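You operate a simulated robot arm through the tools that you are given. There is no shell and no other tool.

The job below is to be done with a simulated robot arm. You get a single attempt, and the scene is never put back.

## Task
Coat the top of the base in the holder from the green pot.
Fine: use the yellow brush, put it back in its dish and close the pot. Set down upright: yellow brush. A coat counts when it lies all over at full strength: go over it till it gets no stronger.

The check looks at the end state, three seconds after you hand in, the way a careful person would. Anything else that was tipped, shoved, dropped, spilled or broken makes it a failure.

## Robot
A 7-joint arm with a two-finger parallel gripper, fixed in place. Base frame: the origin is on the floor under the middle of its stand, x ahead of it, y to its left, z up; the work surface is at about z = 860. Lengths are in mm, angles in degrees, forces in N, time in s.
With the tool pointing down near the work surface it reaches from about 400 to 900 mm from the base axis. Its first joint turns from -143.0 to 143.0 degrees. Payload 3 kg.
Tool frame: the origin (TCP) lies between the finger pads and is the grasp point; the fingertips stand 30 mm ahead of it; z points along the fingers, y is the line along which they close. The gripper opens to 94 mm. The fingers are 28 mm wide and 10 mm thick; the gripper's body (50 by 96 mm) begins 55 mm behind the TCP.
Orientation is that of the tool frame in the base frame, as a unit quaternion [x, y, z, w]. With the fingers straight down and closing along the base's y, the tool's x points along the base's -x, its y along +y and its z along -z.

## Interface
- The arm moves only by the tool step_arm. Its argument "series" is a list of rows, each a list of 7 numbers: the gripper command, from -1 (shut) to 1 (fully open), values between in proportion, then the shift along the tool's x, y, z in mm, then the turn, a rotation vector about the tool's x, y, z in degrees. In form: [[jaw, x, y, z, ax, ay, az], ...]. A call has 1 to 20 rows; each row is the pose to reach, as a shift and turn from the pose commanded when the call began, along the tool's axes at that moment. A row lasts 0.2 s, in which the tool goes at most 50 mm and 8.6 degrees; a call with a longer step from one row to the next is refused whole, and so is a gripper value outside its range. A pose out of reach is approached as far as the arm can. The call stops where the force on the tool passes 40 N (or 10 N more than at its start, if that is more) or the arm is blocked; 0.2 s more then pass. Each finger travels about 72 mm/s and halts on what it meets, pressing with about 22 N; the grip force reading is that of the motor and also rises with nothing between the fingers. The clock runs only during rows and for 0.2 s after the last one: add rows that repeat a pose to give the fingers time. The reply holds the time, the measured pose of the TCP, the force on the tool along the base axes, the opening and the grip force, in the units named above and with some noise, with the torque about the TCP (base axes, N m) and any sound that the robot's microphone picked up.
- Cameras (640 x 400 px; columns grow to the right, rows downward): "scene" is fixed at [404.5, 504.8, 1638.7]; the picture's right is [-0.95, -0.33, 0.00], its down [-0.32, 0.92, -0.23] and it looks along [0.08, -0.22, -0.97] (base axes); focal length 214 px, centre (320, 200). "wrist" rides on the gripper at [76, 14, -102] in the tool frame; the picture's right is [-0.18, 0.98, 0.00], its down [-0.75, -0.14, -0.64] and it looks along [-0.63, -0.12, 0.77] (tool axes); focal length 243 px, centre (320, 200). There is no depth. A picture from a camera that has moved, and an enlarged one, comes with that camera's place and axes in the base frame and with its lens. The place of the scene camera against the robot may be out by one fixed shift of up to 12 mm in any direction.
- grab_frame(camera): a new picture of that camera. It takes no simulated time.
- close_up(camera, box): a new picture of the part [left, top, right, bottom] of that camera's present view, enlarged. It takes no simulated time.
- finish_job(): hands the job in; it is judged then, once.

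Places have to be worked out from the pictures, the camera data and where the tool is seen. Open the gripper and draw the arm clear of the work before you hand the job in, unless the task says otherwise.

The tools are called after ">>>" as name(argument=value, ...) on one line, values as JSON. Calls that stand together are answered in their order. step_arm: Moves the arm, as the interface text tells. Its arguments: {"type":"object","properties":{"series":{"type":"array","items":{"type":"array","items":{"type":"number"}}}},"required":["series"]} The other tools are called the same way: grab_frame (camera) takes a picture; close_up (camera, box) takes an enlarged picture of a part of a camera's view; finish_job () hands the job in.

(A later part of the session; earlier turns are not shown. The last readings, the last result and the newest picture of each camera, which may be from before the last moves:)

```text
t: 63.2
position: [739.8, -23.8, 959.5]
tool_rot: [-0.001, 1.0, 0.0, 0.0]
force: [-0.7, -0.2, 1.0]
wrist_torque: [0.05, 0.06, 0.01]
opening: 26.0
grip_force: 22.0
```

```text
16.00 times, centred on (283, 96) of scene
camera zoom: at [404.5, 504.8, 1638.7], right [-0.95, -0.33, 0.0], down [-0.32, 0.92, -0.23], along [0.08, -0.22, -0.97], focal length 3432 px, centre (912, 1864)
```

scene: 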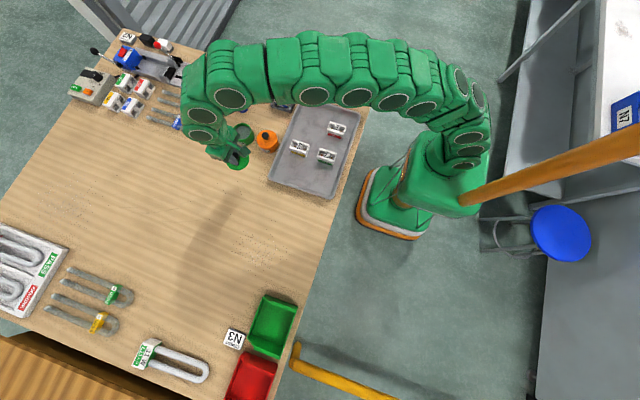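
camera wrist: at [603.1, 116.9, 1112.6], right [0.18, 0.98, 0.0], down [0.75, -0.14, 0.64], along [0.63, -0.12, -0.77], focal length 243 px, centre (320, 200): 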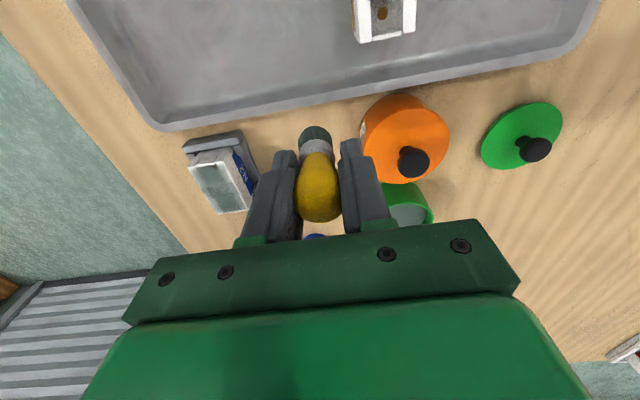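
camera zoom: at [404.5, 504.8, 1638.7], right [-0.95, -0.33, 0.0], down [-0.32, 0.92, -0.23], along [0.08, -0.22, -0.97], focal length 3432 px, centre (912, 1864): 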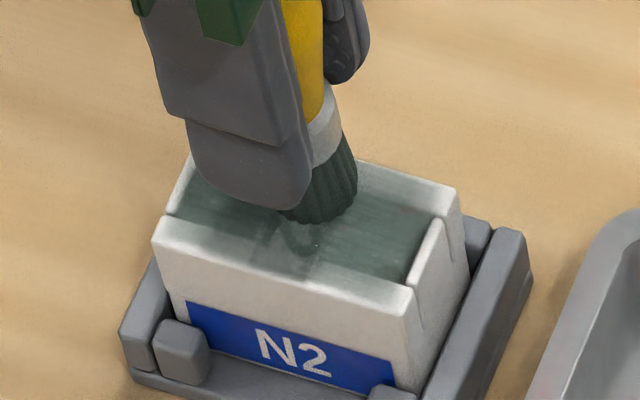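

Coat is strengthening. I continue the raster across the centre toward the +y rail.

>>> step_arm(series=[[-1, -10, 0, 0.2, 0, 0, 0], [-1, -20, 0, 0.2, 0, 0, 0], [-1, -30, 0, 0.2, 0, 0, 0], [-1, -30, 8, 0.2, 0, 0, 0], [-1, -20, 8, 0.2, 0, 0, 0], [-1, -10, 8, 0.2, 0, 0, 0], [-1, 0, 8, 0.2, 0, 0, 0], [-1, 10, 8, 0.2, 0, 0, 0], [-1, 20, 8, 0.2, 0, 0, 0], [-1, 30, 8, 0.2, 0, 0, 0], [-1, 30, 16, 0.2, 0, 0, 0], [-1, 20, 16, 0.2, 0, 0, 0], [-1, 10, 16, 0.2, 0, 0, 0], [-1, 0, 16, 0.2, 0, 0, 0], [-1, -10, 16, 0.2, 0, 0, 0], [-1, -20, 16, 0.2, 0, 0, 0], [-1, -30, 16, 0.2, 0, 0, 0], [-1, -30, 24, 0.2, 0, 0, 0]])

>>> step_arm(series=[[-1, 10, 0, 0, 0, 0, 0], [-1, 20, 0, 0, 0, 0, 0], [-1, 30, 0, 0, 0, 0, 0], [-1, 40, 0, 0, 0, 0, 0], [-1, 50, 0, 0, 0, 0, 0], [-1, 60, 0, 0, 0, 0, 0], [-1, 50, 0, 0, 0, 0, 0], [-1, 40, 0, 0, 0, 0, 0], [-1, 30, 0, 0, 0, 0, 0], [-1, 20, 0, 0, 0, 0, 0], [-1, 10, 0, 0, 0, 0, 0], [-1, 0, 0, 0, 0, 0, 0]])

>>> close_up(camera="wrist", box=[240, 40, 400, 140])

>>> close_up(camera="scene", box=[270, 88, 296, 104])

```text
t: 67.0
position: [771.0, 0.3, 959.4]
tool_rot: [0.0, 1.0, 0.0, 0.0]
force: [-0.3, 0.2, 0.2]
wrist_torque: [0.01, 0.0, 0.0]
opening: 26.5
grip_force: 22.2
```

```text
t: 69.6
position: [770.7, -0.6, 960.3]
tool_rot: [0.0, 1.0, 0.0, 0.0]
force: [0.0, 1.2, -0.3]
wrist_torque: [-0.04, -0.03, 0.01]
opening: 26.4
grip_force: 22.0
```

```text
4.00 times, centred on (320, 90) of wrist
camera zoom: at [695.2, 14.8, 1062.1], right [0.18, 0.98, 0.0], down [0.75, -0.14, 0.64], along [0.63, -0.12, -0.77], focal length 970 px, centre (320, 640)
```

zoom: 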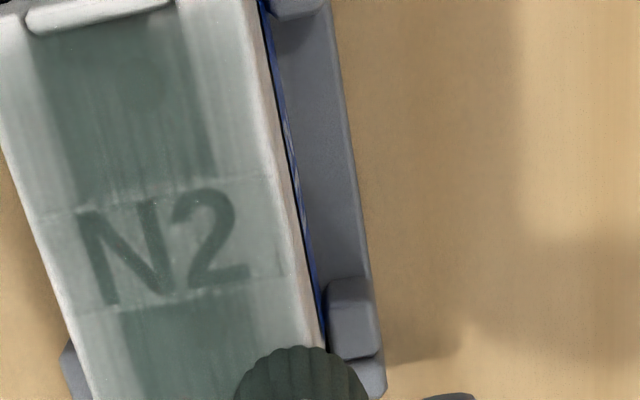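

```text
16.00 times, centred on (283, 96) of scene
camera zoom: at [404.5, 504.8, 1638.7], right [-0.95, -0.33, 0.0], down [-0.32, 0.92, -0.23], along [0.08, -0.22, -0.97], focal length 3432 px, centre (912, 1864)
```

zoom: 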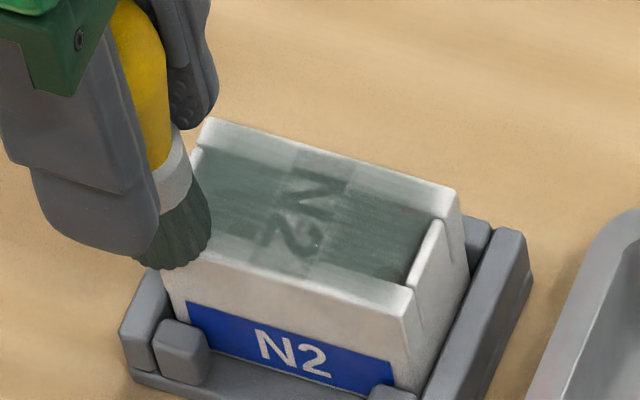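

The +y rail is still light and contact force has faded to nearly zero. I press 0.7 mm lower and sweep that rail again.

>>> step_arm(series=[[-1, 0, 0, 0.4, 0, 0, 0], [-1, 0, 0, 0.8, 0, 0, 0], [-1, 0, 0, 0.8, 0, 0, 0]])

>>> close_up(camera="wrist", box=[240, 80, 400, 180])

```text
t: 70.4
position: [770.7, 0.4, 958.8]
tool_rot: [0.0, 1.0, 0.001, 0.0]
force: [0.4, 0.5, 5.1]
wrist_torque: [0.06, 0.03, -0.02]
opening: 26.2
grip_force: 21.7
```

```text
4.00 times, centred on (320, 130) of wrist
camera zoom: at [695.0, 14.8, 1061.7], right [0.18, 0.98, 0.0], down [0.75, -0.14, 0.64], along [0.63, -0.12, -0.77], focal length 970 px, centre (320, 480)
```

zoom: 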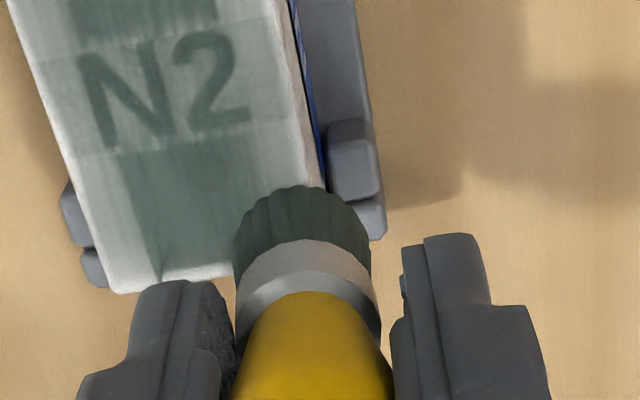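

Contact restored (5 N). I sweep the +y rail there and back slowly.

>>> step_arm(series=[[-1, 8, 0, 0, 0, 0, 0], [-1, 16, 0, 0, 0, 0, 0], [-1, 24, 0, 0, 0, 0, 0], [-1, 32, 0, 0, 0, 0, 0], [-1, 40, 0, 0, 0, 0, 0], [-1, 48, 0, 0, 0, 0, 0], [-1, 56, 0, 0, 0, 0, 0], [-1, 62, 0, 0, 0, 0, 0]])

>>> close_up(camera="scene", box=[270, 88, 296, 104])

```text
t: 72.2
position: [709.1, -0.9, 959.1]
tool_rot: [0.001, 1.0, 0.0, 0.0]
force: [3.5, 0.2, 8.4]
wrist_torque: [0.0, -0.27, 0.01]
opening: 26.4
grip_force: 21.7
```

```text
16.00 times, centred on (283, 96) of scene
camera zoom: at [404.5, 504.8, 1638.7], right [-0.95, -0.33, 0.0], down [-0.32, 0.92, -0.23], along [0.08, -0.22, -0.97], focal length 3432 px, centre (912, 1864)
```

zoom: 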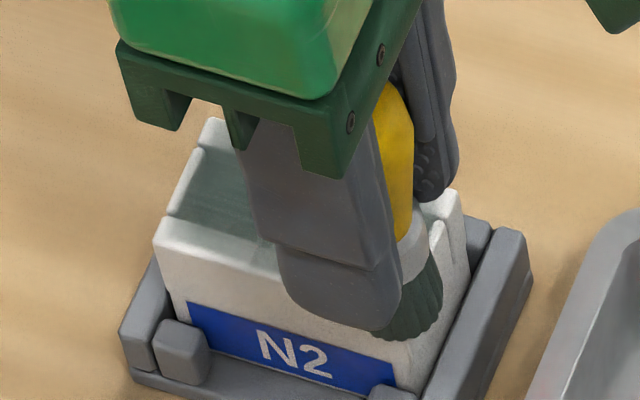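

Contact is firm here (8 N). I sweep back, then lift and look at the whole coat.

>>> step_arm(series=[[-1, -8, 0, 0, 0, 0, 0], [-1, -16, 0, 0, 0, 0, 0], [-1, -24, 0, 0, 0, 0, 0], [-1, -32, 0, 0, 0, 0, 0], [-1, -40, 0, 0, 0, 0, 0], [-1, -48, 0, 0, 0, 0, 0], [-1, -56, 0, 0, 0, 0, 0], [-1, -62, 0, 0, 0, 0, 0], [-1, -62, 0, -5, 0, 0, 0], [-1, -62, 0, -20, 0, 0, 0], [-1, -40, 30, -45, 0, 0, 0], [-1, -10, 70, -50, 0, 0, 0], [-1, 20, 105, -50, 0, 0, 0], [-1, 30, 105, -50, 0, 0, 0], [-1, 30, 105, -50, 0, 0, 0]])

>>> close_up(camera="scene", box=[270, 88, 296, 104])

>>> close_up(camera="wrist", box=[160, 140, 288, 220])

>>> close_up(camera="wrist", box=[256, 110, 384, 190])

```text
refused: row 12 steps farther than a row can; nothing moved
```

```text
16.00 times, centred on (283, 96) of scene
camera zoom: at [404.5, 504.8, 1638.7], right [-0.95, -0.33, 0.0], down [-0.32, 0.92, -0.23], along [0.08, -0.22, -0.97], focal length 3432 px, centre (912, 1864)
```

zoom: 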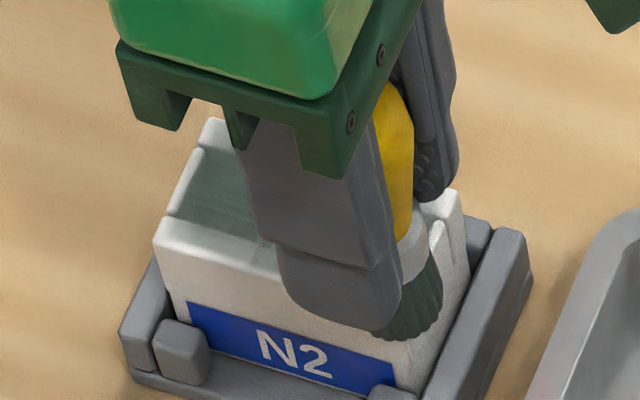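

```text
5.00 times, centred on (224, 180) of wrist
camera zoom: at [633.2, 14.7, 1061.5], right [0.18, 0.98, 0.0], down [0.75, -0.14, 0.64], along [0.63, -0.12, -0.77], focal length 1213 px, centre (800, 300)
```

zoom: 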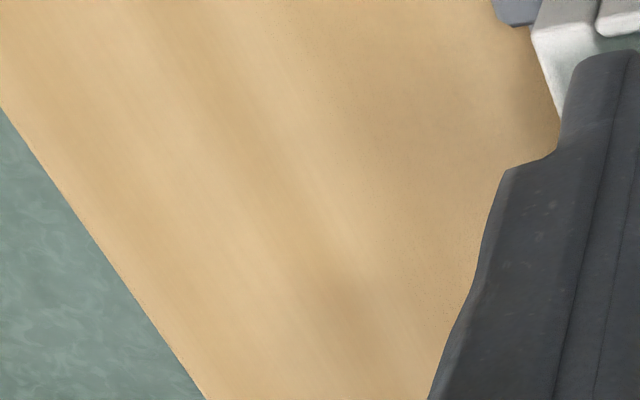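

```text
5.00 times, centred on (320, 150) of wrist
camera zoom: at [633.2, 14.7, 1061.5], right [0.18, 0.98, 0.0], down [0.75, -0.14, 0.64], along [0.63, -0.12, -0.77], focal length 1213 px, centre (320, 450)
```

zoom: 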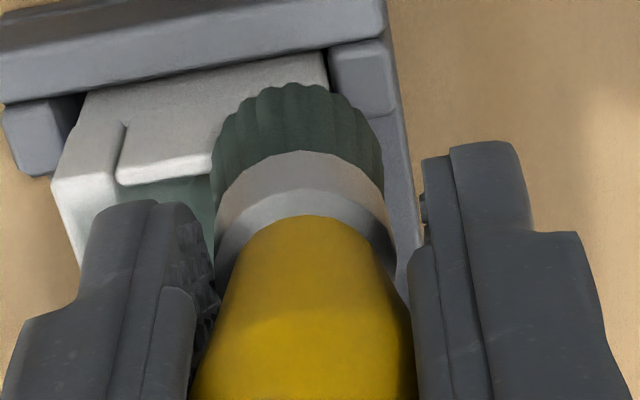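

One step was too long, so nothing moved. I resend it with shorter transit steps.

>>> step_arm(series=[[-1, -8, 0, 0, 0, 0, 0], [-1, -16, 0, 0, 0, 0, 0], [-1, -24, 0, 0, 0, 0, 0], [-1, -32, 0, 0, 0, 0, 0], [-1, -40, 0, 0, 0, 0, 0], [-1, -48, 0, 0, 0, 0, 0], [-1, -56, 0, 0, 0, 0, 0], [-1, -62, 0, 0, 0, 0, 0], [-1, -62, 0, -5, 0, 0, 0], [-1, -62, 0, -20, 0, 0, 0], [-1, -45, 20, -45, 0, 0, 0], [-1, -23, 45, -50, 0, 0, 0], [-1, 0, 72, -50, 0, 0, 0], [-1, 22, 94, -50, 0, 0, 0], [-1, 30, 102, -50, 0, 0, 0], [-1, 30, 102, -50, 0, 0, 0]])

>>> close_up(camera="scene", box=[270, 88, 296, 104])

>>> close_up(camera="wrist", box=[160, 140, 288, 220])

>>> close_up(camera="wrist", box=[256, 110, 384, 190])

```text
t: 75.6
position: [678.0, 103.3, 1009.2]
tool_rot: [0.0, 1.0, 0.0, 0.001]
force: [0.2, 0.3, -0.2]
wrist_torque: [-0.02, -0.01, 0.01]
opening: 26.4
grip_force: 21.8
```

```text
16.00 times, centred on (283, 96) of scene
camera zoom: at [404.5, 504.8, 1638.7], right [-0.95, -0.33, 0.0], down [-0.32, 0.92, -0.23], along [0.08, -0.22, -0.97], focal length 3432 px, centre (912, 1864)
```

zoom: 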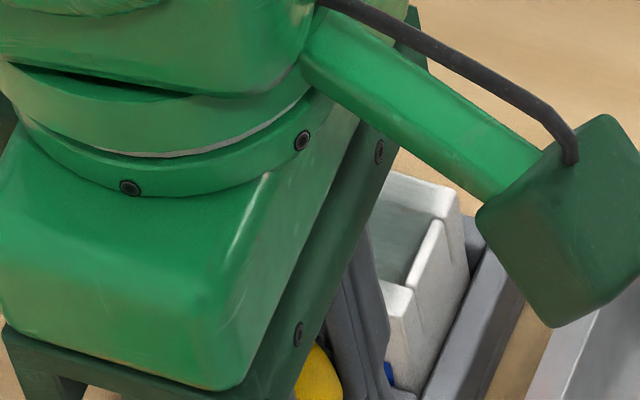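

```text
5.00 times, centred on (224, 180) of wrist
camera zoom: at [602.7, 117.1, 1111.5], right [0.18, 0.98, 0.0], down [0.75, -0.14, 0.64], along [0.63, -0.12, -0.77], focal length 1213 px, centre (800, 300)
```

zoom: 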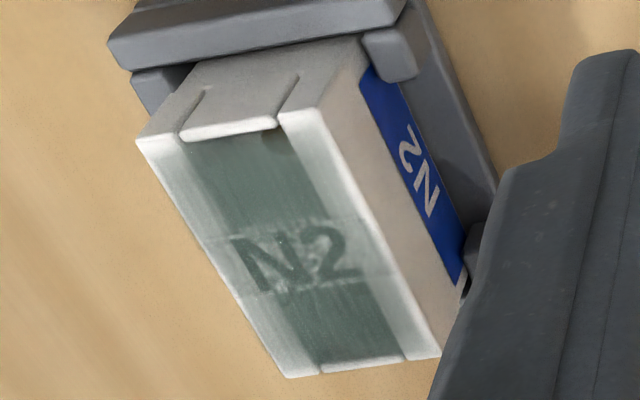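

```text
5.00 times, centred on (320, 150) of wrist
camera zoom: at [602.7, 117.1, 1111.5], right [0.18, 0.98, 0.0], down [0.75, -0.14, 0.64], along [0.63, -0.12, -0.77], focal length 1213 px, centre (320, 450)
```

zoom: 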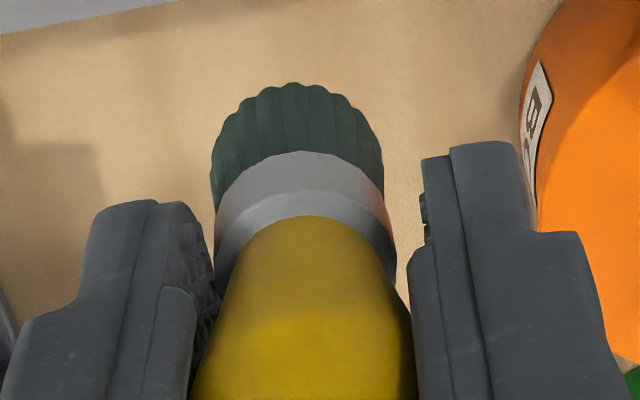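

The coat is getting stronger, but outer edges remain pale and the brush is probably spent. I go back to the pot for more, again skirting the orange pot.

>>> step_arm(series=[[-1, -35, 1, -8, 0, 0, 0], [-1, -75, 3, -15, 0, 0, 0], [-1, -105, 20, -15, 0, 0, 0], [-1, -128, 45, -15, 0, 0, 0], [-1, -145, 65, -12, 0, 0, 0], [-1, -150.8, 75, 0, 0, 0, 0], [-1, -150.8, 75, 25, 0, 0, 0], [-1, -150.8, 75, 48, 0, 0, 0], [-1, -150.8, 75, 58, 0, 0, 0], [-1, -150.8, 75, 62.5, 0, 0, 0], [-1, -150.8, 75, 64, 0, 0, 0], [-1, -150.8, 75, 64.5, 0, 0, 0], [-1, -150.8, 75, 65, 0, 0, 0], [-1, -150.8, 75, 65, 0, 0, 0]])

>>> close_up(camera="wrist", box=[240, 80, 400, 180])

>>> close_up(camera="scene", box=[270, 88, 296, 104])

```text
t: 78.6
position: [829.1, 176.4, 945.3]
tool_rot: [0.0, 1.0, 0.0, 0.001]
force: [0.0, -0.2, 17.6]
wrist_torque: [0.07, -0.02, 0.03]
opening: 26.3
grip_force: 22.0
```

```text
4.00 times, centred on (320, 130) of wrist
camera zoom: at [753.7, 191.7, 1047.7], right [0.18, 0.98, 0.0], down [0.75, -0.14, 0.64], along [0.63, -0.12, -0.77], focal length 970 px, centre (320, 480)
```

zoom: 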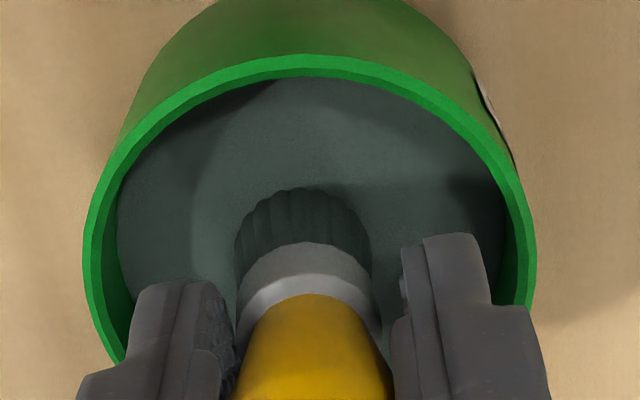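

```text
16.00 times, centred on (283, 96) of scene
camera zoom: at [404.5, 504.8, 1638.7], right [-0.95, -0.33, 0.0], down [-0.32, 0.92, -0.23], along [0.08, -0.22, -0.97], focal length 3432 px, centre (912, 1864)
```

zoom: 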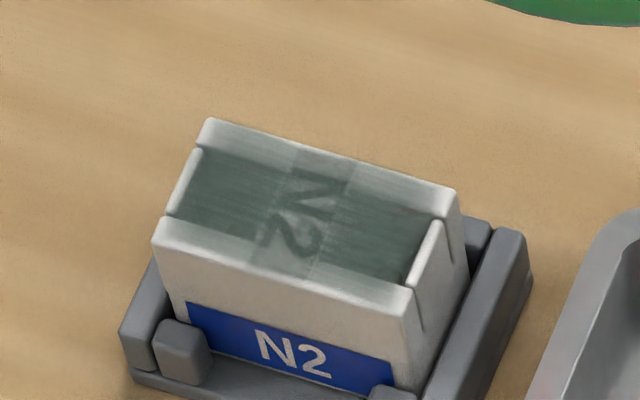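

The pale film is now clearly on both rails too. I return for another raster, pushing further to the edges.

>>> step_arm(series=[[-1, 0, 0, -10, 0, 0, 0], [-1, 0, 0, -35, 0, 0, 0], [-1, 5, -8, -54, 0, 0, 0], [-1, 20, -42, -54, 0, 0, 0], [-1, 38, -82, -54, 0, 0, 0], [-1, 56, -122, -54, 0, 0, 0], [-1, 73, -160, -54, 0, 0, 0], [-1, 84, -183, -54, 0, 0, 0], [-1, 88.5, -192.5, -54, 0, 0, 0], [-1, 88.5, -192.5, -40, 0, 0, 0], [-1, 88.5, -192.5, -25, 0, 0, 0], [-1, 88.5, -192.5, -18, 0, 0, 0], [-1, 88.5, -192.5, -16, 0, 0, 0], [-1, 88.5, -192.5, -15, 0, 0, 0], [-1, 88.5, -192.5, -15, 0, 0, 0]])

>>> close_up(camera="wrist", box=[240, 80, 400, 180])

```text
t: 81.8
position: [740.2, -15.8, 959.8]
tool_rot: [0.0, 1.0, 0.0, 0.0]
force: [-1.9, -0.6, 12.8]
wrist_torque: [0.08, 0.09, -0.01]
opening: 26.1
grip_force: 22.0
```

```text
4.00 times, centred on (320, 130) of wrist
camera zoom: at [665.4, -0.4, 1061.6], right [0.18, 0.98, 0.0], down [0.75, -0.14, 0.64], along [0.63, -0.12, -0.77], focal length 970 px, centre (320, 480)
```

zoom: 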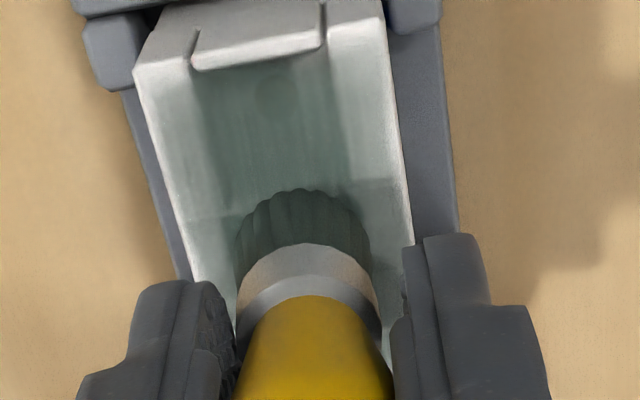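

Contact force is 13 N, a bit firm; I ease 0.3 mm and run the raster on the -y side, reaching the edges.

>>> step_arm(series=[[-1, 0, -9, -0.3, 0, 0, 0], [-1, 0, -18, -0.3, 0, 0, 0], [-1, -11, -18, -0.3, 0, 0, 0], [-1, -22, -18, -0.3, 0, 0, 0], [-1, -33, -18, -0.3, 0, 0, 0], [-1, -22, -18, -0.3, 0, 0, 0], [-1, -11, -18, -0.3, 0, 0, 0], [-1, 0, -18, -0.3, 0, 0, 0], [-1, 11, -18, -0.3, 0, 0, 0], [-1, 22, -18, -0.3, 0, 0, 0], [-1, 33, -18, -0.3, 0, 0, 0], [-1, 33, -11, -0.3, 0, 0, 0], [-1, 22, -11, -0.3, 0, 0, 0], [-1, 11, -11, -0.3, 0, 0, 0], [-1, 0, -11, -0.3, 0, 0, 0], [-1, -11, -11, -0.3, 0, 0, 0], [-1, -22, -11, -0.3, 0, 0, 0], [-1, -33, -11, -0.3, 0, 0, 0], [-1, -33, -4, -0.3, 0, 0, 0]])

>>> close_up(camera="wrist", box=[240, 40, 400, 140])

>>> close_up(camera="scene", box=[270, 88, 296, 104])

```text
t: 85.8
position: [775.6, -19.4, 959.5]
tool_rot: [-0.001, 1.0, 0.0, 0.0]
force: [-0.6, -0.3, -1.7]
wrist_torque: [0.0, -0.04, 0.01]
opening: 26.2
grip_force: 21.9
```

```text
4.00 times, centred on (320, 90) of wrist
camera zoom: at [698.6, -4.7, 1061.8], right [0.18, 0.98, 0.0], down [0.75, -0.14, 0.64], along [0.63, -0.12, -0.77], focal length 970 px, centre (320, 640)
```

zoom: 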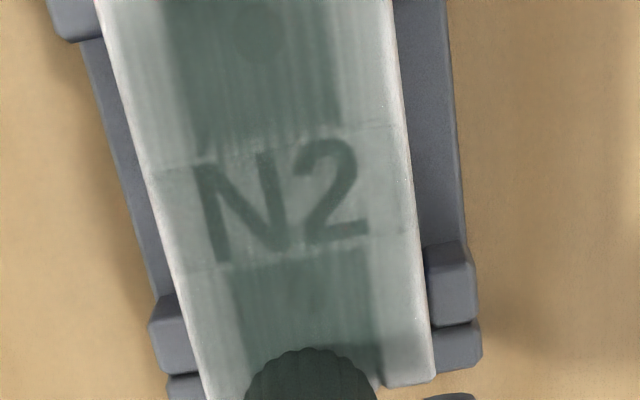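

```text
16.00 times, centred on (283, 96) of scene
camera zoom: at [404.5, 504.8, 1638.7], right [-0.95, -0.33, 0.0], down [-0.32, 0.92, -0.23], along [0.08, -0.22, -0.97], focal length 3432 px, centre (912, 1864)
```

zoom: 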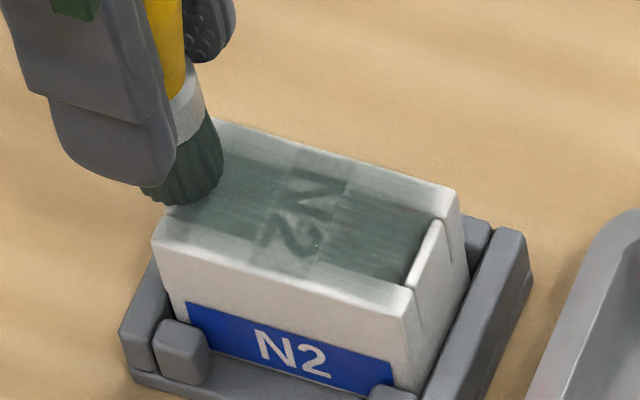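

Contact was lost again along the way, and the outermost few mm are still pale. I lower to re-establish contact here at the +x end.

>>> step_arm(series=[[-1, 0, 0, 0.4, 0, 0, 0], [-1, 0, 0, 0.8, 0, 0, 0], [-1, 0, 0, 0.8, 0, 0, 0]])

```text
t: 86.6
position: [774.0, -18.8, 959.1]
tool_rot: [0.0, 1.0, 0.0, 0.001]
force: [0.2, 1.1, 4.6]
wrist_torque: [0.07, -0.01, 0.01]
opening: 26.4
grip_force: 21.9
```

Contact is back (4.6 N). I run a perimeter loop with the brush tip centred on the edges.

>>> step_arm(series=[[-1, 0, 11, 0.3, 0, 0, 0], [-1, 0, 23, 0.3, 0, 0, 0], [-1, 11, 23, 0.3, 0, 0, 0], [-1, 22, 23, 0.3, 0, 0, 0], [-1, 33, 23, 0.3, 0, 0, 0], [-1, 44, 23, 0.3, 0, 0, 0], [-1, 55, 23, 0.3, 0, 0, 0], [-1, 67, 23, 0.3, 0, 0, 0], [-1, 67, 13, 0.3, 0, 0, 0], [-1, 67, 3, 0.3, 0, 0, 0], [-1, 67, -7, 0.3, 0, 0, 0], [-1, 67, -16, 0.3, 0, 0, 0], [-1, 56, -16, 0.3, 0, 0, 0], [-1, 45, -16, 0.3, 0, 0, 0], [-1, 34, -16, 0.3, 0, 0, 0], [-1, 23, -16, 0.3, 0, 0, 0], [-1, 12, -16, 0.3, 0, 0, 0], [-1, 0, -16, 0.3, 0, 0, 0], [-1, 0, -8, 0.3, 0, 0, 0], [-1, 0, 0, 0.3, 0, 0, 0]])

>>> close_up(camera="wrist", box=[240, 40, 400, 140])

>>> close_up(camera="scene", box=[270, 88, 296, 104])

```text
t: 90.8
position: [773.0, -19.6, 958.2]
tool_rot: [0.0, 1.0, 0.0, 0.0]
force: [1.2, -2.2, 8.3]
wrist_torque: [-0.06, -0.03, 0.02]
opening: 26.4
grip_force: 21.9
```

```text
4.00 times, centred on (320, 90) of wrist
camera zoom: at [698.1, -4.7, 1060.3], right [0.18, 0.98, 0.0], down [0.75, -0.14, 0.64], along [0.63, -0.12, -0.77], focal length 970 px, centre (320, 640)
```

zoom: 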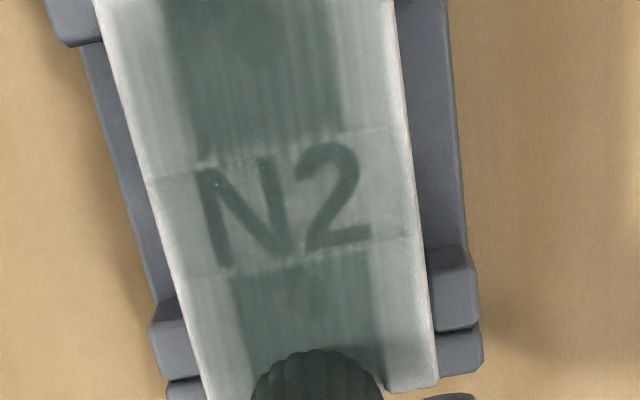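

```text
16.00 times, centred on (283, 96) of scene
camera zoom: at [404.5, 504.8, 1638.7], right [-0.95, -0.33, 0.0], down [-0.32, 0.92, -0.23], along [0.08, -0.22, -0.97], focal length 3432 px, centre (912, 1864)
```

zoom: 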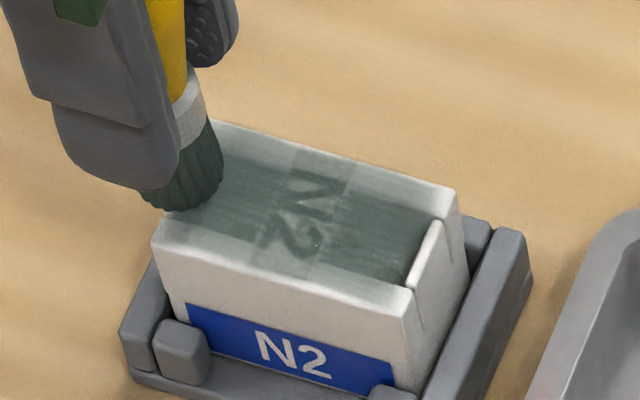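

The pale edge band is thinning. I refresh the brush once more and will repeat edge passes.

>>> step_arm(series=[[-1, 0, 0, -20, 0, 0, 0], [-1, 0, 0, -46, 0, 0, 0], [-1, -8, 28, -46, 0, 0, 0], [-1, -19, 68, -46, 0, 0, 0], [-1, -31, 110, -46, 0, 0, 0], [-1, -42, 150, -46, 0, 0, 0], [-1, -51, 182, -46, 0, 0, 0], [-1, -55.4, 196.4, -46, 0, 0, 0], [-1, -55.4, 196.4, -20, 0, 0, 0], [-1, -55.4, 196.4, 0, 0, 0, 0], [-1, -55.4, 196.4, 8, 0, 0, 0], [-1, -55.4, 196.4, 12, 0, 0, 0], [-1, -55.4, 196.4, 13.5, 0, 0, 0], [-1, -55.4, 196.4, 14.2, 0, 0, 0], [-1, -55.4, 196.4, 14.8, 0, 0, 0], [-1, -55.4, 196.4, 14.8, 0, 0, 0]])

>>> close_up(camera="wrist", box=[240, 80, 400, 180])

>>> close_up(camera="scene", box=[270, 88, 296, 104])

```text
t: 94.2
position: [829.1, 177.7, 944.8]
tool_rot: [-0.001, 1.0, 0.0, 0.0]
force: [-0.7, 0.4, 7.0]
wrist_torque: [0.04, 0.04, 0.02]
opening: 26.6
grip_force: 21.8
```

```text
4.00 times, centred on (320, 130) of wrist
camera zoom: at [753.7, 191.6, 1046.5], right [0.18, 0.98, 0.0], down [0.75, -0.14, 0.64], along [0.63, -0.12, -0.77], focal length 970 px, centre (320, 480)
```

zoom: 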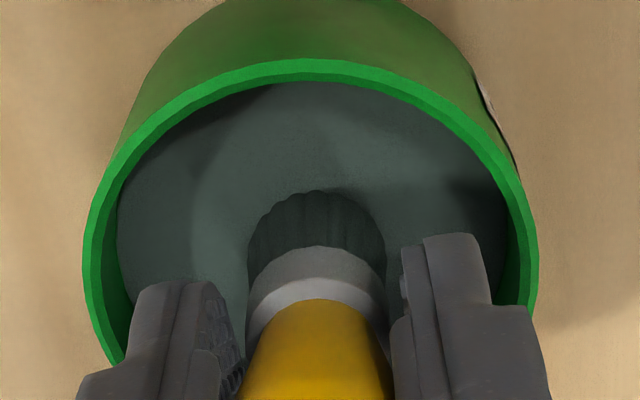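

```text
16.00 times, centred on (283, 96) of scene
camera zoom: at [404.5, 504.8, 1638.7], right [-0.95, -0.33, 0.0], down [-0.32, 0.92, -0.23], along [0.08, -0.22, -0.97], focal length 3432 px, centre (912, 1864)
```

zoom: 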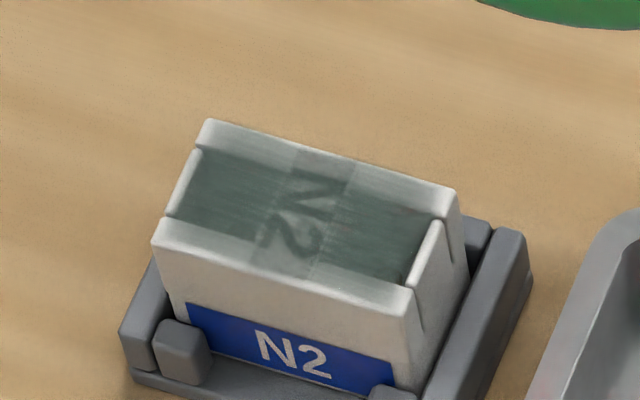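

Brush has re-straightened (tip now under the TCP) and is refreshed with a light 7 N touch. Back to the base to go over the edges and everything again.

>>> step_arm(series=[[-1, 0, 0, -10, 0, 0, 0], [-1, 0, 0, -35, 0, 0, 0], [-1, 5, -8, -54, 0, 0, 0], [-1, 20, -42, -54, 0, 0, 0], [-1, 38, -82, -54, 0, 0, 0], [-1, 56, -122, -54, 0, 0, 0], [-1, 73, -160, -54, 0, 0, 0], [-1, 84, -184, -54, 0, 0, 0], [-1, 88.7, -195.3, -54, 0, 0, 0], [-1, 88.7, -195.3, -40, 0, 0, 0], [-1, 88.7, -195.3, -25, 0, 0, 0], [-1, 88.7, -195.3, -18, 0, 0, 0], [-1, 88.7, -195.3, -15.5, 0, 0, 0], [-1, 88.7, -195.3, -14.7, 0, 0, 0], [-1, 88.7, -195.3, -14.7, 0, 0, 0]])

>>> close_up(camera="wrist", box=[240, 80, 400, 180])

```text
t: 97.4
position: [740.2, -18.2, 959.7]
tool_rot: [0.001, 1.0, 0.001, -0.001]
force: [-0.2, -0.9, 3.1]
wrist_torque: [0.04, 0.05, 0.01]
opening: 26.5
grip_force: 22.5
```

```text
4.00 times, centred on (320, 130) of wrist
camera zoom: at [665.1, -3.6, 1060.5], right [0.18, 0.98, 0.0], down [0.75, -0.14, 0.64], along [0.63, -0.12, -0.77], focal length 970 px, centre (320, 480)
```

zoom: 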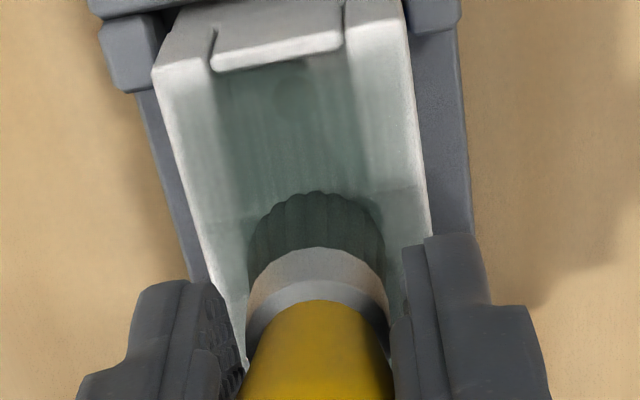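

Light contact (3 N). This time I work the -x end crosswise first, then along the +y edge.

>>> step_arm(series=[[-1, 12, 0, 0.2, 0, 0, 0], [-1, 24, 0, 0.2, 0, 0, 0], [-1, 36, 0, 0.2, 0, 0, 0], [-1, 36, 10, 0.2, 0, 0, 0], [-1, 36, 20, 0.2, 0, 0, 0], [-1, 36, 10, 0.2, 0, 0, 0], [-1, 36, 0, 0.2, 0, 0, 0], [-1, 36, -10, 0.2, 0, 0, 0], [-1, 36, -20, 0.2, 0, 0, 0], [-1, 28, -20, 0.2, 0, 0, 0], [-1, 28, -10, 0.2, 0, 0, 0], [-1, 28, 0, 0.2, 0, 0, 0], [-1, 28, 10, 0.2, 0, 0, 0], [-1, 28, 20, 0.2, 0, 0, 0], [-1, 16, 20, 0.2, 0, 0, 0], [-1, 4, 20, 0.2, 0, 0, 0], [-1, -8, 20, 0.2, 0, 0, 0], [-1, -20, 20, 0.2, 0, 0, 0], [-1, -32, 20, 0.2, 0, 0, 0]])

>>> close_up(camera="wrist", box=[240, 20, 400, 120])

>>> close_up(camera="scene", box=[270, 88, 296, 104])

```text
t: 101.4
position: [772.4, 2.4, 957.3]
tool_rot: [0.001, 1.0, 0.001, 0.0]
force: [-0.5, -0.8, 2.0]
wrist_torque: [-0.02, 0.04, 0.02]
opening: 26.3
grip_force: 22.4
```

```text
4.00 times, centred on (320, 70) of wrist
camera zoom: at [697.0, 16.5, 1060.2], right [0.18, 0.98, 0.0], down [0.75, -0.14, 0.64], along [0.63, -0.12, -0.77], focal length 970 px, centre (320, 720)
```

zoom: 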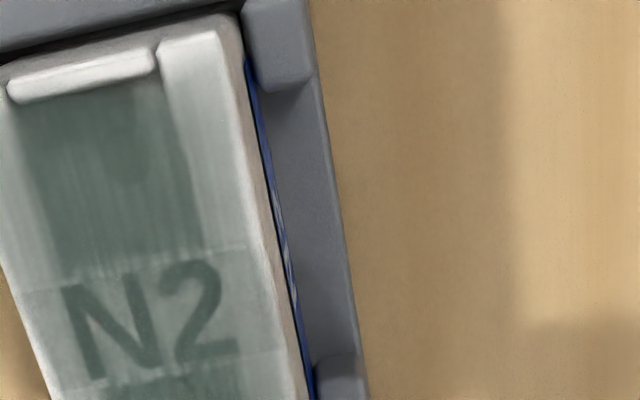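

```text
16.00 times, centred on (283, 96) of scene
camera zoom: at [404.5, 504.8, 1638.7], right [-0.95, -0.33, 0.0], down [-0.32, 0.92, -0.23], along [0.08, -0.22, -0.97], focal length 3432 px, centre (912, 1864)
```

zoom: 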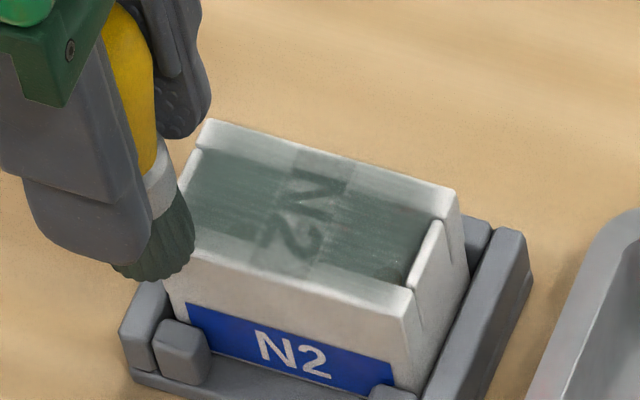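

The -x end and +y rail look much better now. Next the +x end crosswise and the -y edge lengthwise.

>>> step_arm(series=[[-1, 0, -10, 0.3, 0, 0, 0], [-1, 0, -20, 0.3, 0, 0, 0], [-1, 0, -30, 0.3, 0, 0, 0], [-1, 0, -40, 0.3, 0, 0, 0], [-1, 8, -40, 0.3, 0, 0, 0], [-1, 8, -30, 0.3, 0, 0, 0], [-1, 8, -20, 0.3, 0, 0, 0], [-1, 8, -10, 0.3, 0, 0, 0], [-1, 8, 0, 0.3, 0, 0, 0], [-1, 8, -14, 0.3, 0, 0, 0], [-1, 8, -28, 0.3, 0, 0, 0], [-1, 8, -40, 0.3, 0, 0, 0], [-1, 20, -40, 0.3, 0, 0, 0], [-1, 32, -40, 0.3, 0, 0, 0], [-1, 44, -40, 0.3, 0, 0, 0], [-1, 56, -40, 0.3, 0, 0, 0], [-1, 67, -40, 0.3, 0, 0, 0], [-1, 56, -38, 0.3, 0, 0, 0], [-1, 44, -38, 0.3, 0, 0, 0], [-1, 32, -38, 0.3, 0, 0, 0]])

>>> close_up(camera="wrist", box=[240, 40, 400, 140])

>>> close_up(camera="scene", box=[270, 88, 296, 104])

```text
t: 105.6
position: [741.0, -36.1, 956.9]
tool_rot: [0.0, 1.0, -0.001, 0.0]
force: [-3.8, -1.5, 15.1]
wrist_torque: [-0.02, 0.18, -0.04]
opening: 26.3
grip_force: 21.9
```

```text
4.00 times, centred on (320, 90) of wrist
camera zoom: at [664.9, -21.6, 1059.6], right [0.18, 0.98, 0.0], down [0.75, -0.14, 0.64], along [0.63, -0.12, -0.77], focal length 970 px, centre (320, 640)
```

zoom: 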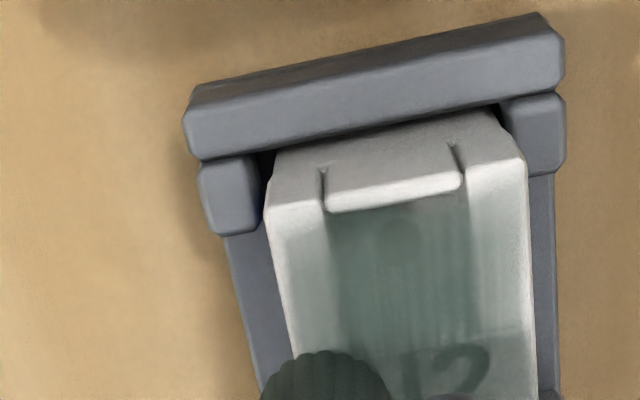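

```text
16.00 times, centred on (283, 96) of scene
camera zoom: at [404.5, 504.8, 1638.7], right [-0.95, -0.33, 0.0], down [-0.32, 0.92, -0.23], along [0.08, -0.22, -0.97], focal length 3432 px, centre (912, 1864)
```

zoom: 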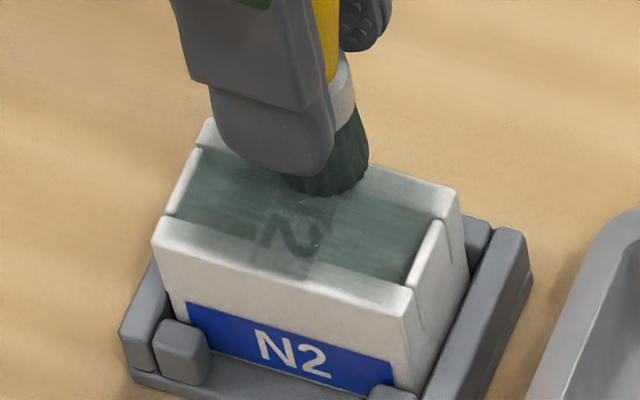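

Coverage is now much more even. I lift off and go to the viewing spot to compare with before.

>>> step_arm(series=[[-1, 0, 0, -5, 0, 0, 0], [-1, 0, 0, -25, 0, 0, 0], [-1, 5, 15, -45, 0, 0, 0], [-1, 18, 45, -52, 0, 0, 0], [-1, 35, 80, -52, 0, 0, 0], [-1, 50, 112, -52, 0, 0, 0], [-1, 60, 132, -52, 0, 0, 0], [-1, 62, 138, -52, 0, 0, 0], [-1, 62, 138, -52, 0, 0, 0]])

>>> close_up(camera="wrist", box=[160, 140, 288, 220])

>>> close_up(camera="wrist", box=[256, 110, 384, 190])

```text
t: 107.6
position: [678.5, 102.2, 1009.6]
tool_rot: [-0.001, 1.0, -0.001, -0.001]
force: [0.8, 0.2, -1.1]
wrist_torque: [-0.01, 0.02, 0.04]
opening: 26.5
grip_force: 21.7
```

```text
5.00 times, centred on (224, 180) of wrist
camera zoom: at [602.6, 116.8, 1112.6], right [0.18, 0.98, 0.0], down [0.75, -0.14, 0.64], along [0.63, -0.12, -0.77], focal length 1213 px, centre (800, 300)
```

zoom: 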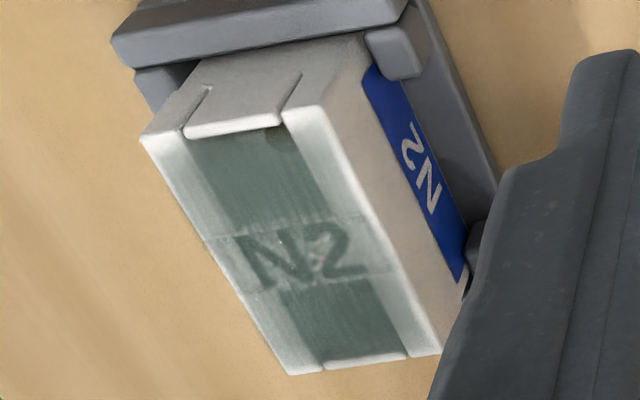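

```text
5.00 times, centred on (320, 150) of wrist
camera zoom: at [602.6, 116.8, 1112.6], right [0.18, 0.98, 0.0], down [0.75, -0.14, 0.64], along [0.63, -0.12, -0.77], focal length 1213 px, centre (320, 450)
```

zoom: 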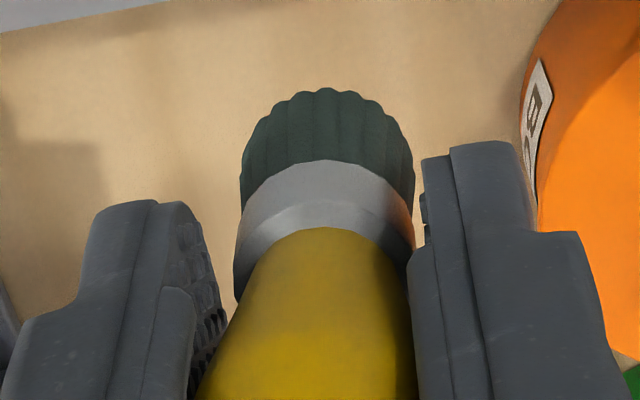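

I zoom in closer to judge edges versus centre.

>>> close_up(camera="wrist", box=[184, 160, 256, 205])

>>> close_up(camera="wrist", box=[184, 155, 232, 185])

>>> close_up(camera="wrist", box=[204, 185, 252, 215])

```text
8.89 times, centred on (220, 182) of wrist
camera zoom: at [602.6, 116.8, 1112.6], right [0.18, 0.98, 0.0], down [0.75, -0.14, 0.64], along [0.63, -0.12, -0.77], focal length 2157 px, centre (1209, 356)
```

zoom: 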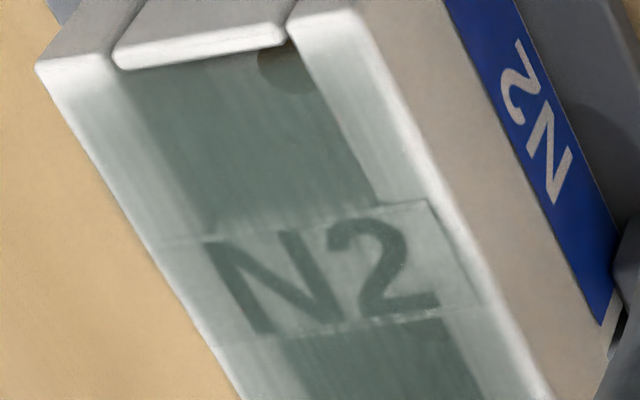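

```text
13.33 times, centred on (208, 170) of wrist
camera zoom: at [602.6, 116.8, 1112.6], right [0.18, 0.98, 0.0], down [0.75, -0.14, 0.64], along [0.63, -0.12, -0.77], focal length 3235 px, centre (1813, 600)
```

zoom: 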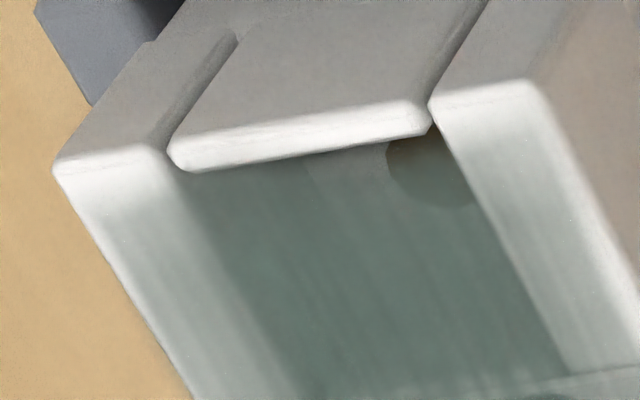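

```text
13.33 times, centred on (228, 200) of wrist
camera zoom: at [602.6, 116.8, 1112.6], right [0.18, 0.98, 0.0], down [0.75, -0.14, 0.64], along [0.63, -0.12, -0.77], focal length 3235 px, centre (1547, 200)
```

zoom: 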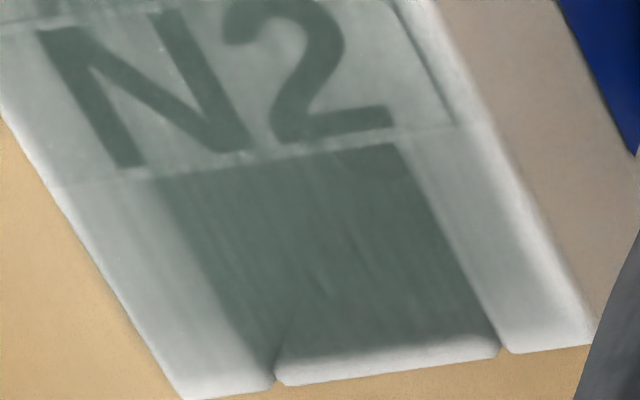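

The outermost few mm (especially -x end and +y edge) remain paler than the middle. I refresh the brush and will do repeated perimeter loops.

>>> step_arm(series=[[-1, -35, 1, -8, 0, 0, 0], [-1, -75, 3, -15, 0, 0, 0], [-1, -105, 20, -15, 0, 0, 0], [-1, -128, 45, -15, 0, 0, 0], [-1, -145, 65, -12, 0, 0, 0], [-1, -150.8, 74, 0, 0, 0, 0], [-1, -150.8, 74, 25, 0, 0, 0], [-1, -150.8, 74, 48, 0, 0, 0], [-1, -150.8, 74, 60, 0, 0, 0], [-1, -150.8, 74, 64.5, 0, 0, 0], [-1, -150.8, 74, 66.2, 0, 0, 0], [-1, -150.8, 74, 67, 0, 0, 0], [-1, -150.8, 74, 67.6, 0, 0, 0], [-1, -150.8, 74, 67.6, 0, 0, 0]])

>>> close_up(camera="wrist", box=[240, 80, 400, 180])

>>> close_up(camera="scene", box=[270, 88, 296, 104])

```text
t: 110.6
position: [829.0, 175.3, 941.9]
tool_rot: [0.0, 1.0, 0.0, 0.0]
force: [-0.5, 2.1, 15.3]
wrist_torque: [-0.01, 0.03, 0.03]
opening: 26.1
grip_force: 21.9
```

```text
4.00 times, centred on (320, 130) of wrist
camera zoom: at [753.6, 190.5, 1045.6], right [0.18, 0.98, 0.0], down [0.75, -0.14, 0.64], along [0.63, -0.12, -0.77], focal length 970 px, centre (320, 480)
```

zoom: 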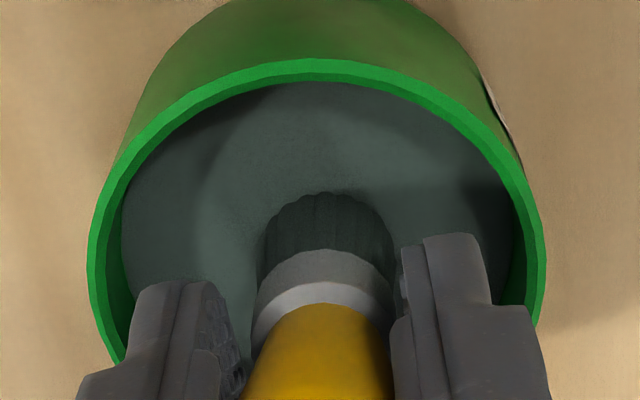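

```text
16.00 times, centred on (283, 96) of scene
camera zoom: at [404.5, 504.8, 1638.7], right [-0.95, -0.33, 0.0], down [-0.32, 0.92, -0.23], along [0.08, -0.22, -0.97], focal length 3432 px, centre (912, 1864)
```

zoom: 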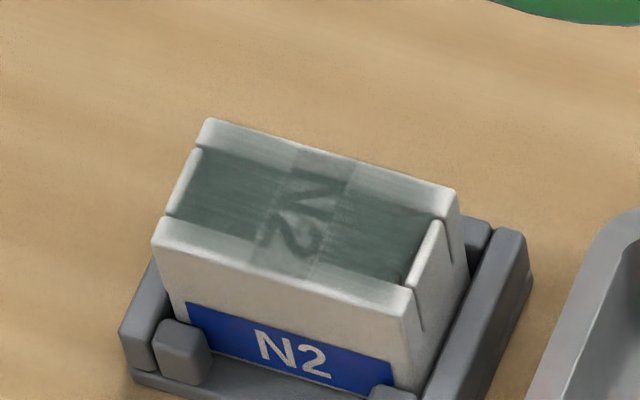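

Refreshed (15 N). I head straight to the -x end of the base and lower to light contact.

>>> step_arm(series=[[-1, 0, 0, -10, 0, 0, 0], [-1, 0, 0, -35, 0, 0, 0], [-1, 6, -8, -54, 0, 0, 0], [-1, 26, -42, -54, 0, 0, 0], [-1, 50, -82, -54, 0, 0, 0], [-1, 74, -122, -54, 0, 0, 0], [-1, 97, -160, -54, 0, 0, 0], [-1, 113, -185, -54, 0, 0, 0], [-1, 119, -195.5, -54, 0, 0, 0], [-1, 119, -195.5, -40, 0, 0, 0], [-1, 119, -195.5, -26, 0, 0, 0], [-1, 119, -195.5, -19, 0, 0, 0], [-1, 119, -195.5, -16, 0, 0, 0], [-1, 119, -195.5, -15, 0, 0, 0], [-1, 119, -195.5, -14.6, 0, 0, 0], [-1, 119, -195.5, -14.6, 0, 0, 0]])

>>> close_up(camera="wrist", box=[240, 80, 400, 180])

```text
t: 114.0
position: [710.0, -20.4, 956.7]
tool_rot: [0.0, 1.0, 0.0, 0.0]
force: [0.1, 0.6, 10.3]
wrist_torque: [-0.06, 0.04, 0.01]
opening: 26.5
grip_force: 22.4
```

```text
4.00 times, centred on (320, 130) of wrist
camera zoom: at [634.8, -5.2, 1059.6], right [0.18, 0.98, 0.0], down [0.75, -0.14, 0.64], along [0.63, -0.12, -0.77], focal length 970 px, centre (320, 480)
```

zoom: 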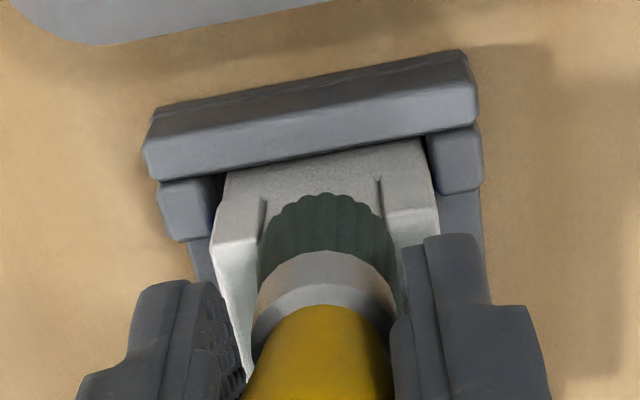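

Contact 10 N at the -x end. I sweep crosswise there twice, then along the +y edge and back.

>>> step_arm(series=[[-1, 0, 10, 0, 0, 0, 0], [-1, 0, 19, 0, 0, 0, 0], [-1, 0, 10, 0, 0, 0, 0], [-1, 0, 0, 0, 0, 0, 0], [-1, 0, -10, 0, 0, 0, 0], [-1, 0, -19, 0, 0, 0, 0], [-1, 2, -10, 0.2, 0, 0, 0], [-1, 2, 0, 0.2, 0, 0, 0], [-1, 2, 10, 0.2, 0, 0, 0], [-1, 2, 18, 0.2, 0, 0, 0], [-1, -10, 18, 0.2, 0, 0, 0], [-1, -21, 18, 0.2, 0, 0, 0], [-1, -32, 18, 0.2, 0, 0, 0], [-1, -43, 18, 0.2, 0, 0, 0], [-1, -54, 18, 0.2, 0, 0, 0], [-1, -61, 18, 0.2, 0, 0, 0], [-1, -54, 20, 0.2, 0, 0, 0], [-1, -43, 20, 0.2, 0, 0, 0], [-1, -32, 20, 0.2, 0, 0, 0], [-1, -21, 20, 0.2, 0, 0, 0]])

>>> close_up(camera="wrist", box=[220, 60, 380, 160])

>>> close_up(camera="scene", box=[270, 88, 296, 104])

```text
t: 118.2
position: [730.6, 0.8, 956.5]
tool_rot: [0.0, 1.0, 0.0, 0.0]
force: [-1.4, -0.5, 1.7]
wrist_torque: [-0.02, -0.02, 0.01]
opening: 25.9
grip_force: 22.0
```

```text
4.00 times, centred on (300, 110) of wrist
camera zoom: at [655.4, 14.8, 1058.7], right [0.18, 0.98, 0.0], down [0.75, -0.14, 0.64], along [0.63, -0.12, -0.77], focal length 970 px, centre (400, 560)
```

zoom: 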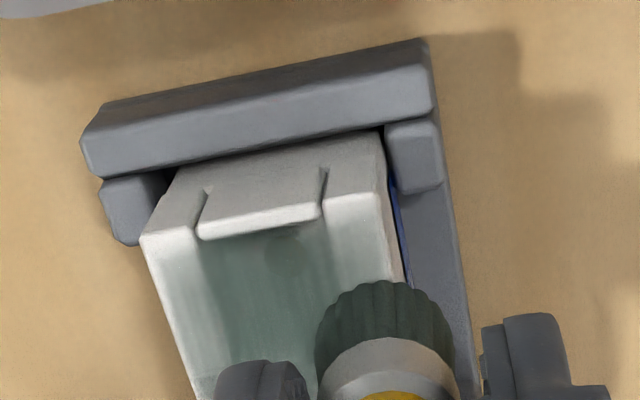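

```text
16.00 times, centred on (283, 96) of scene
camera zoom: at [404.5, 504.8, 1638.7], right [-0.95, -0.33, 0.0], down [-0.32, 0.92, -0.23], along [0.08, -0.22, -0.97], focal length 3432 px, centre (912, 1864)
```

zoom: 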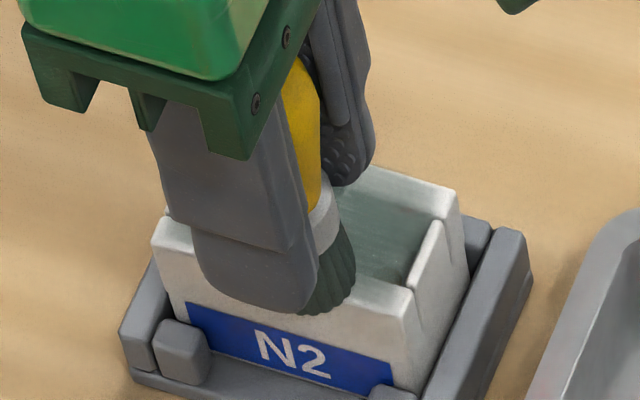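

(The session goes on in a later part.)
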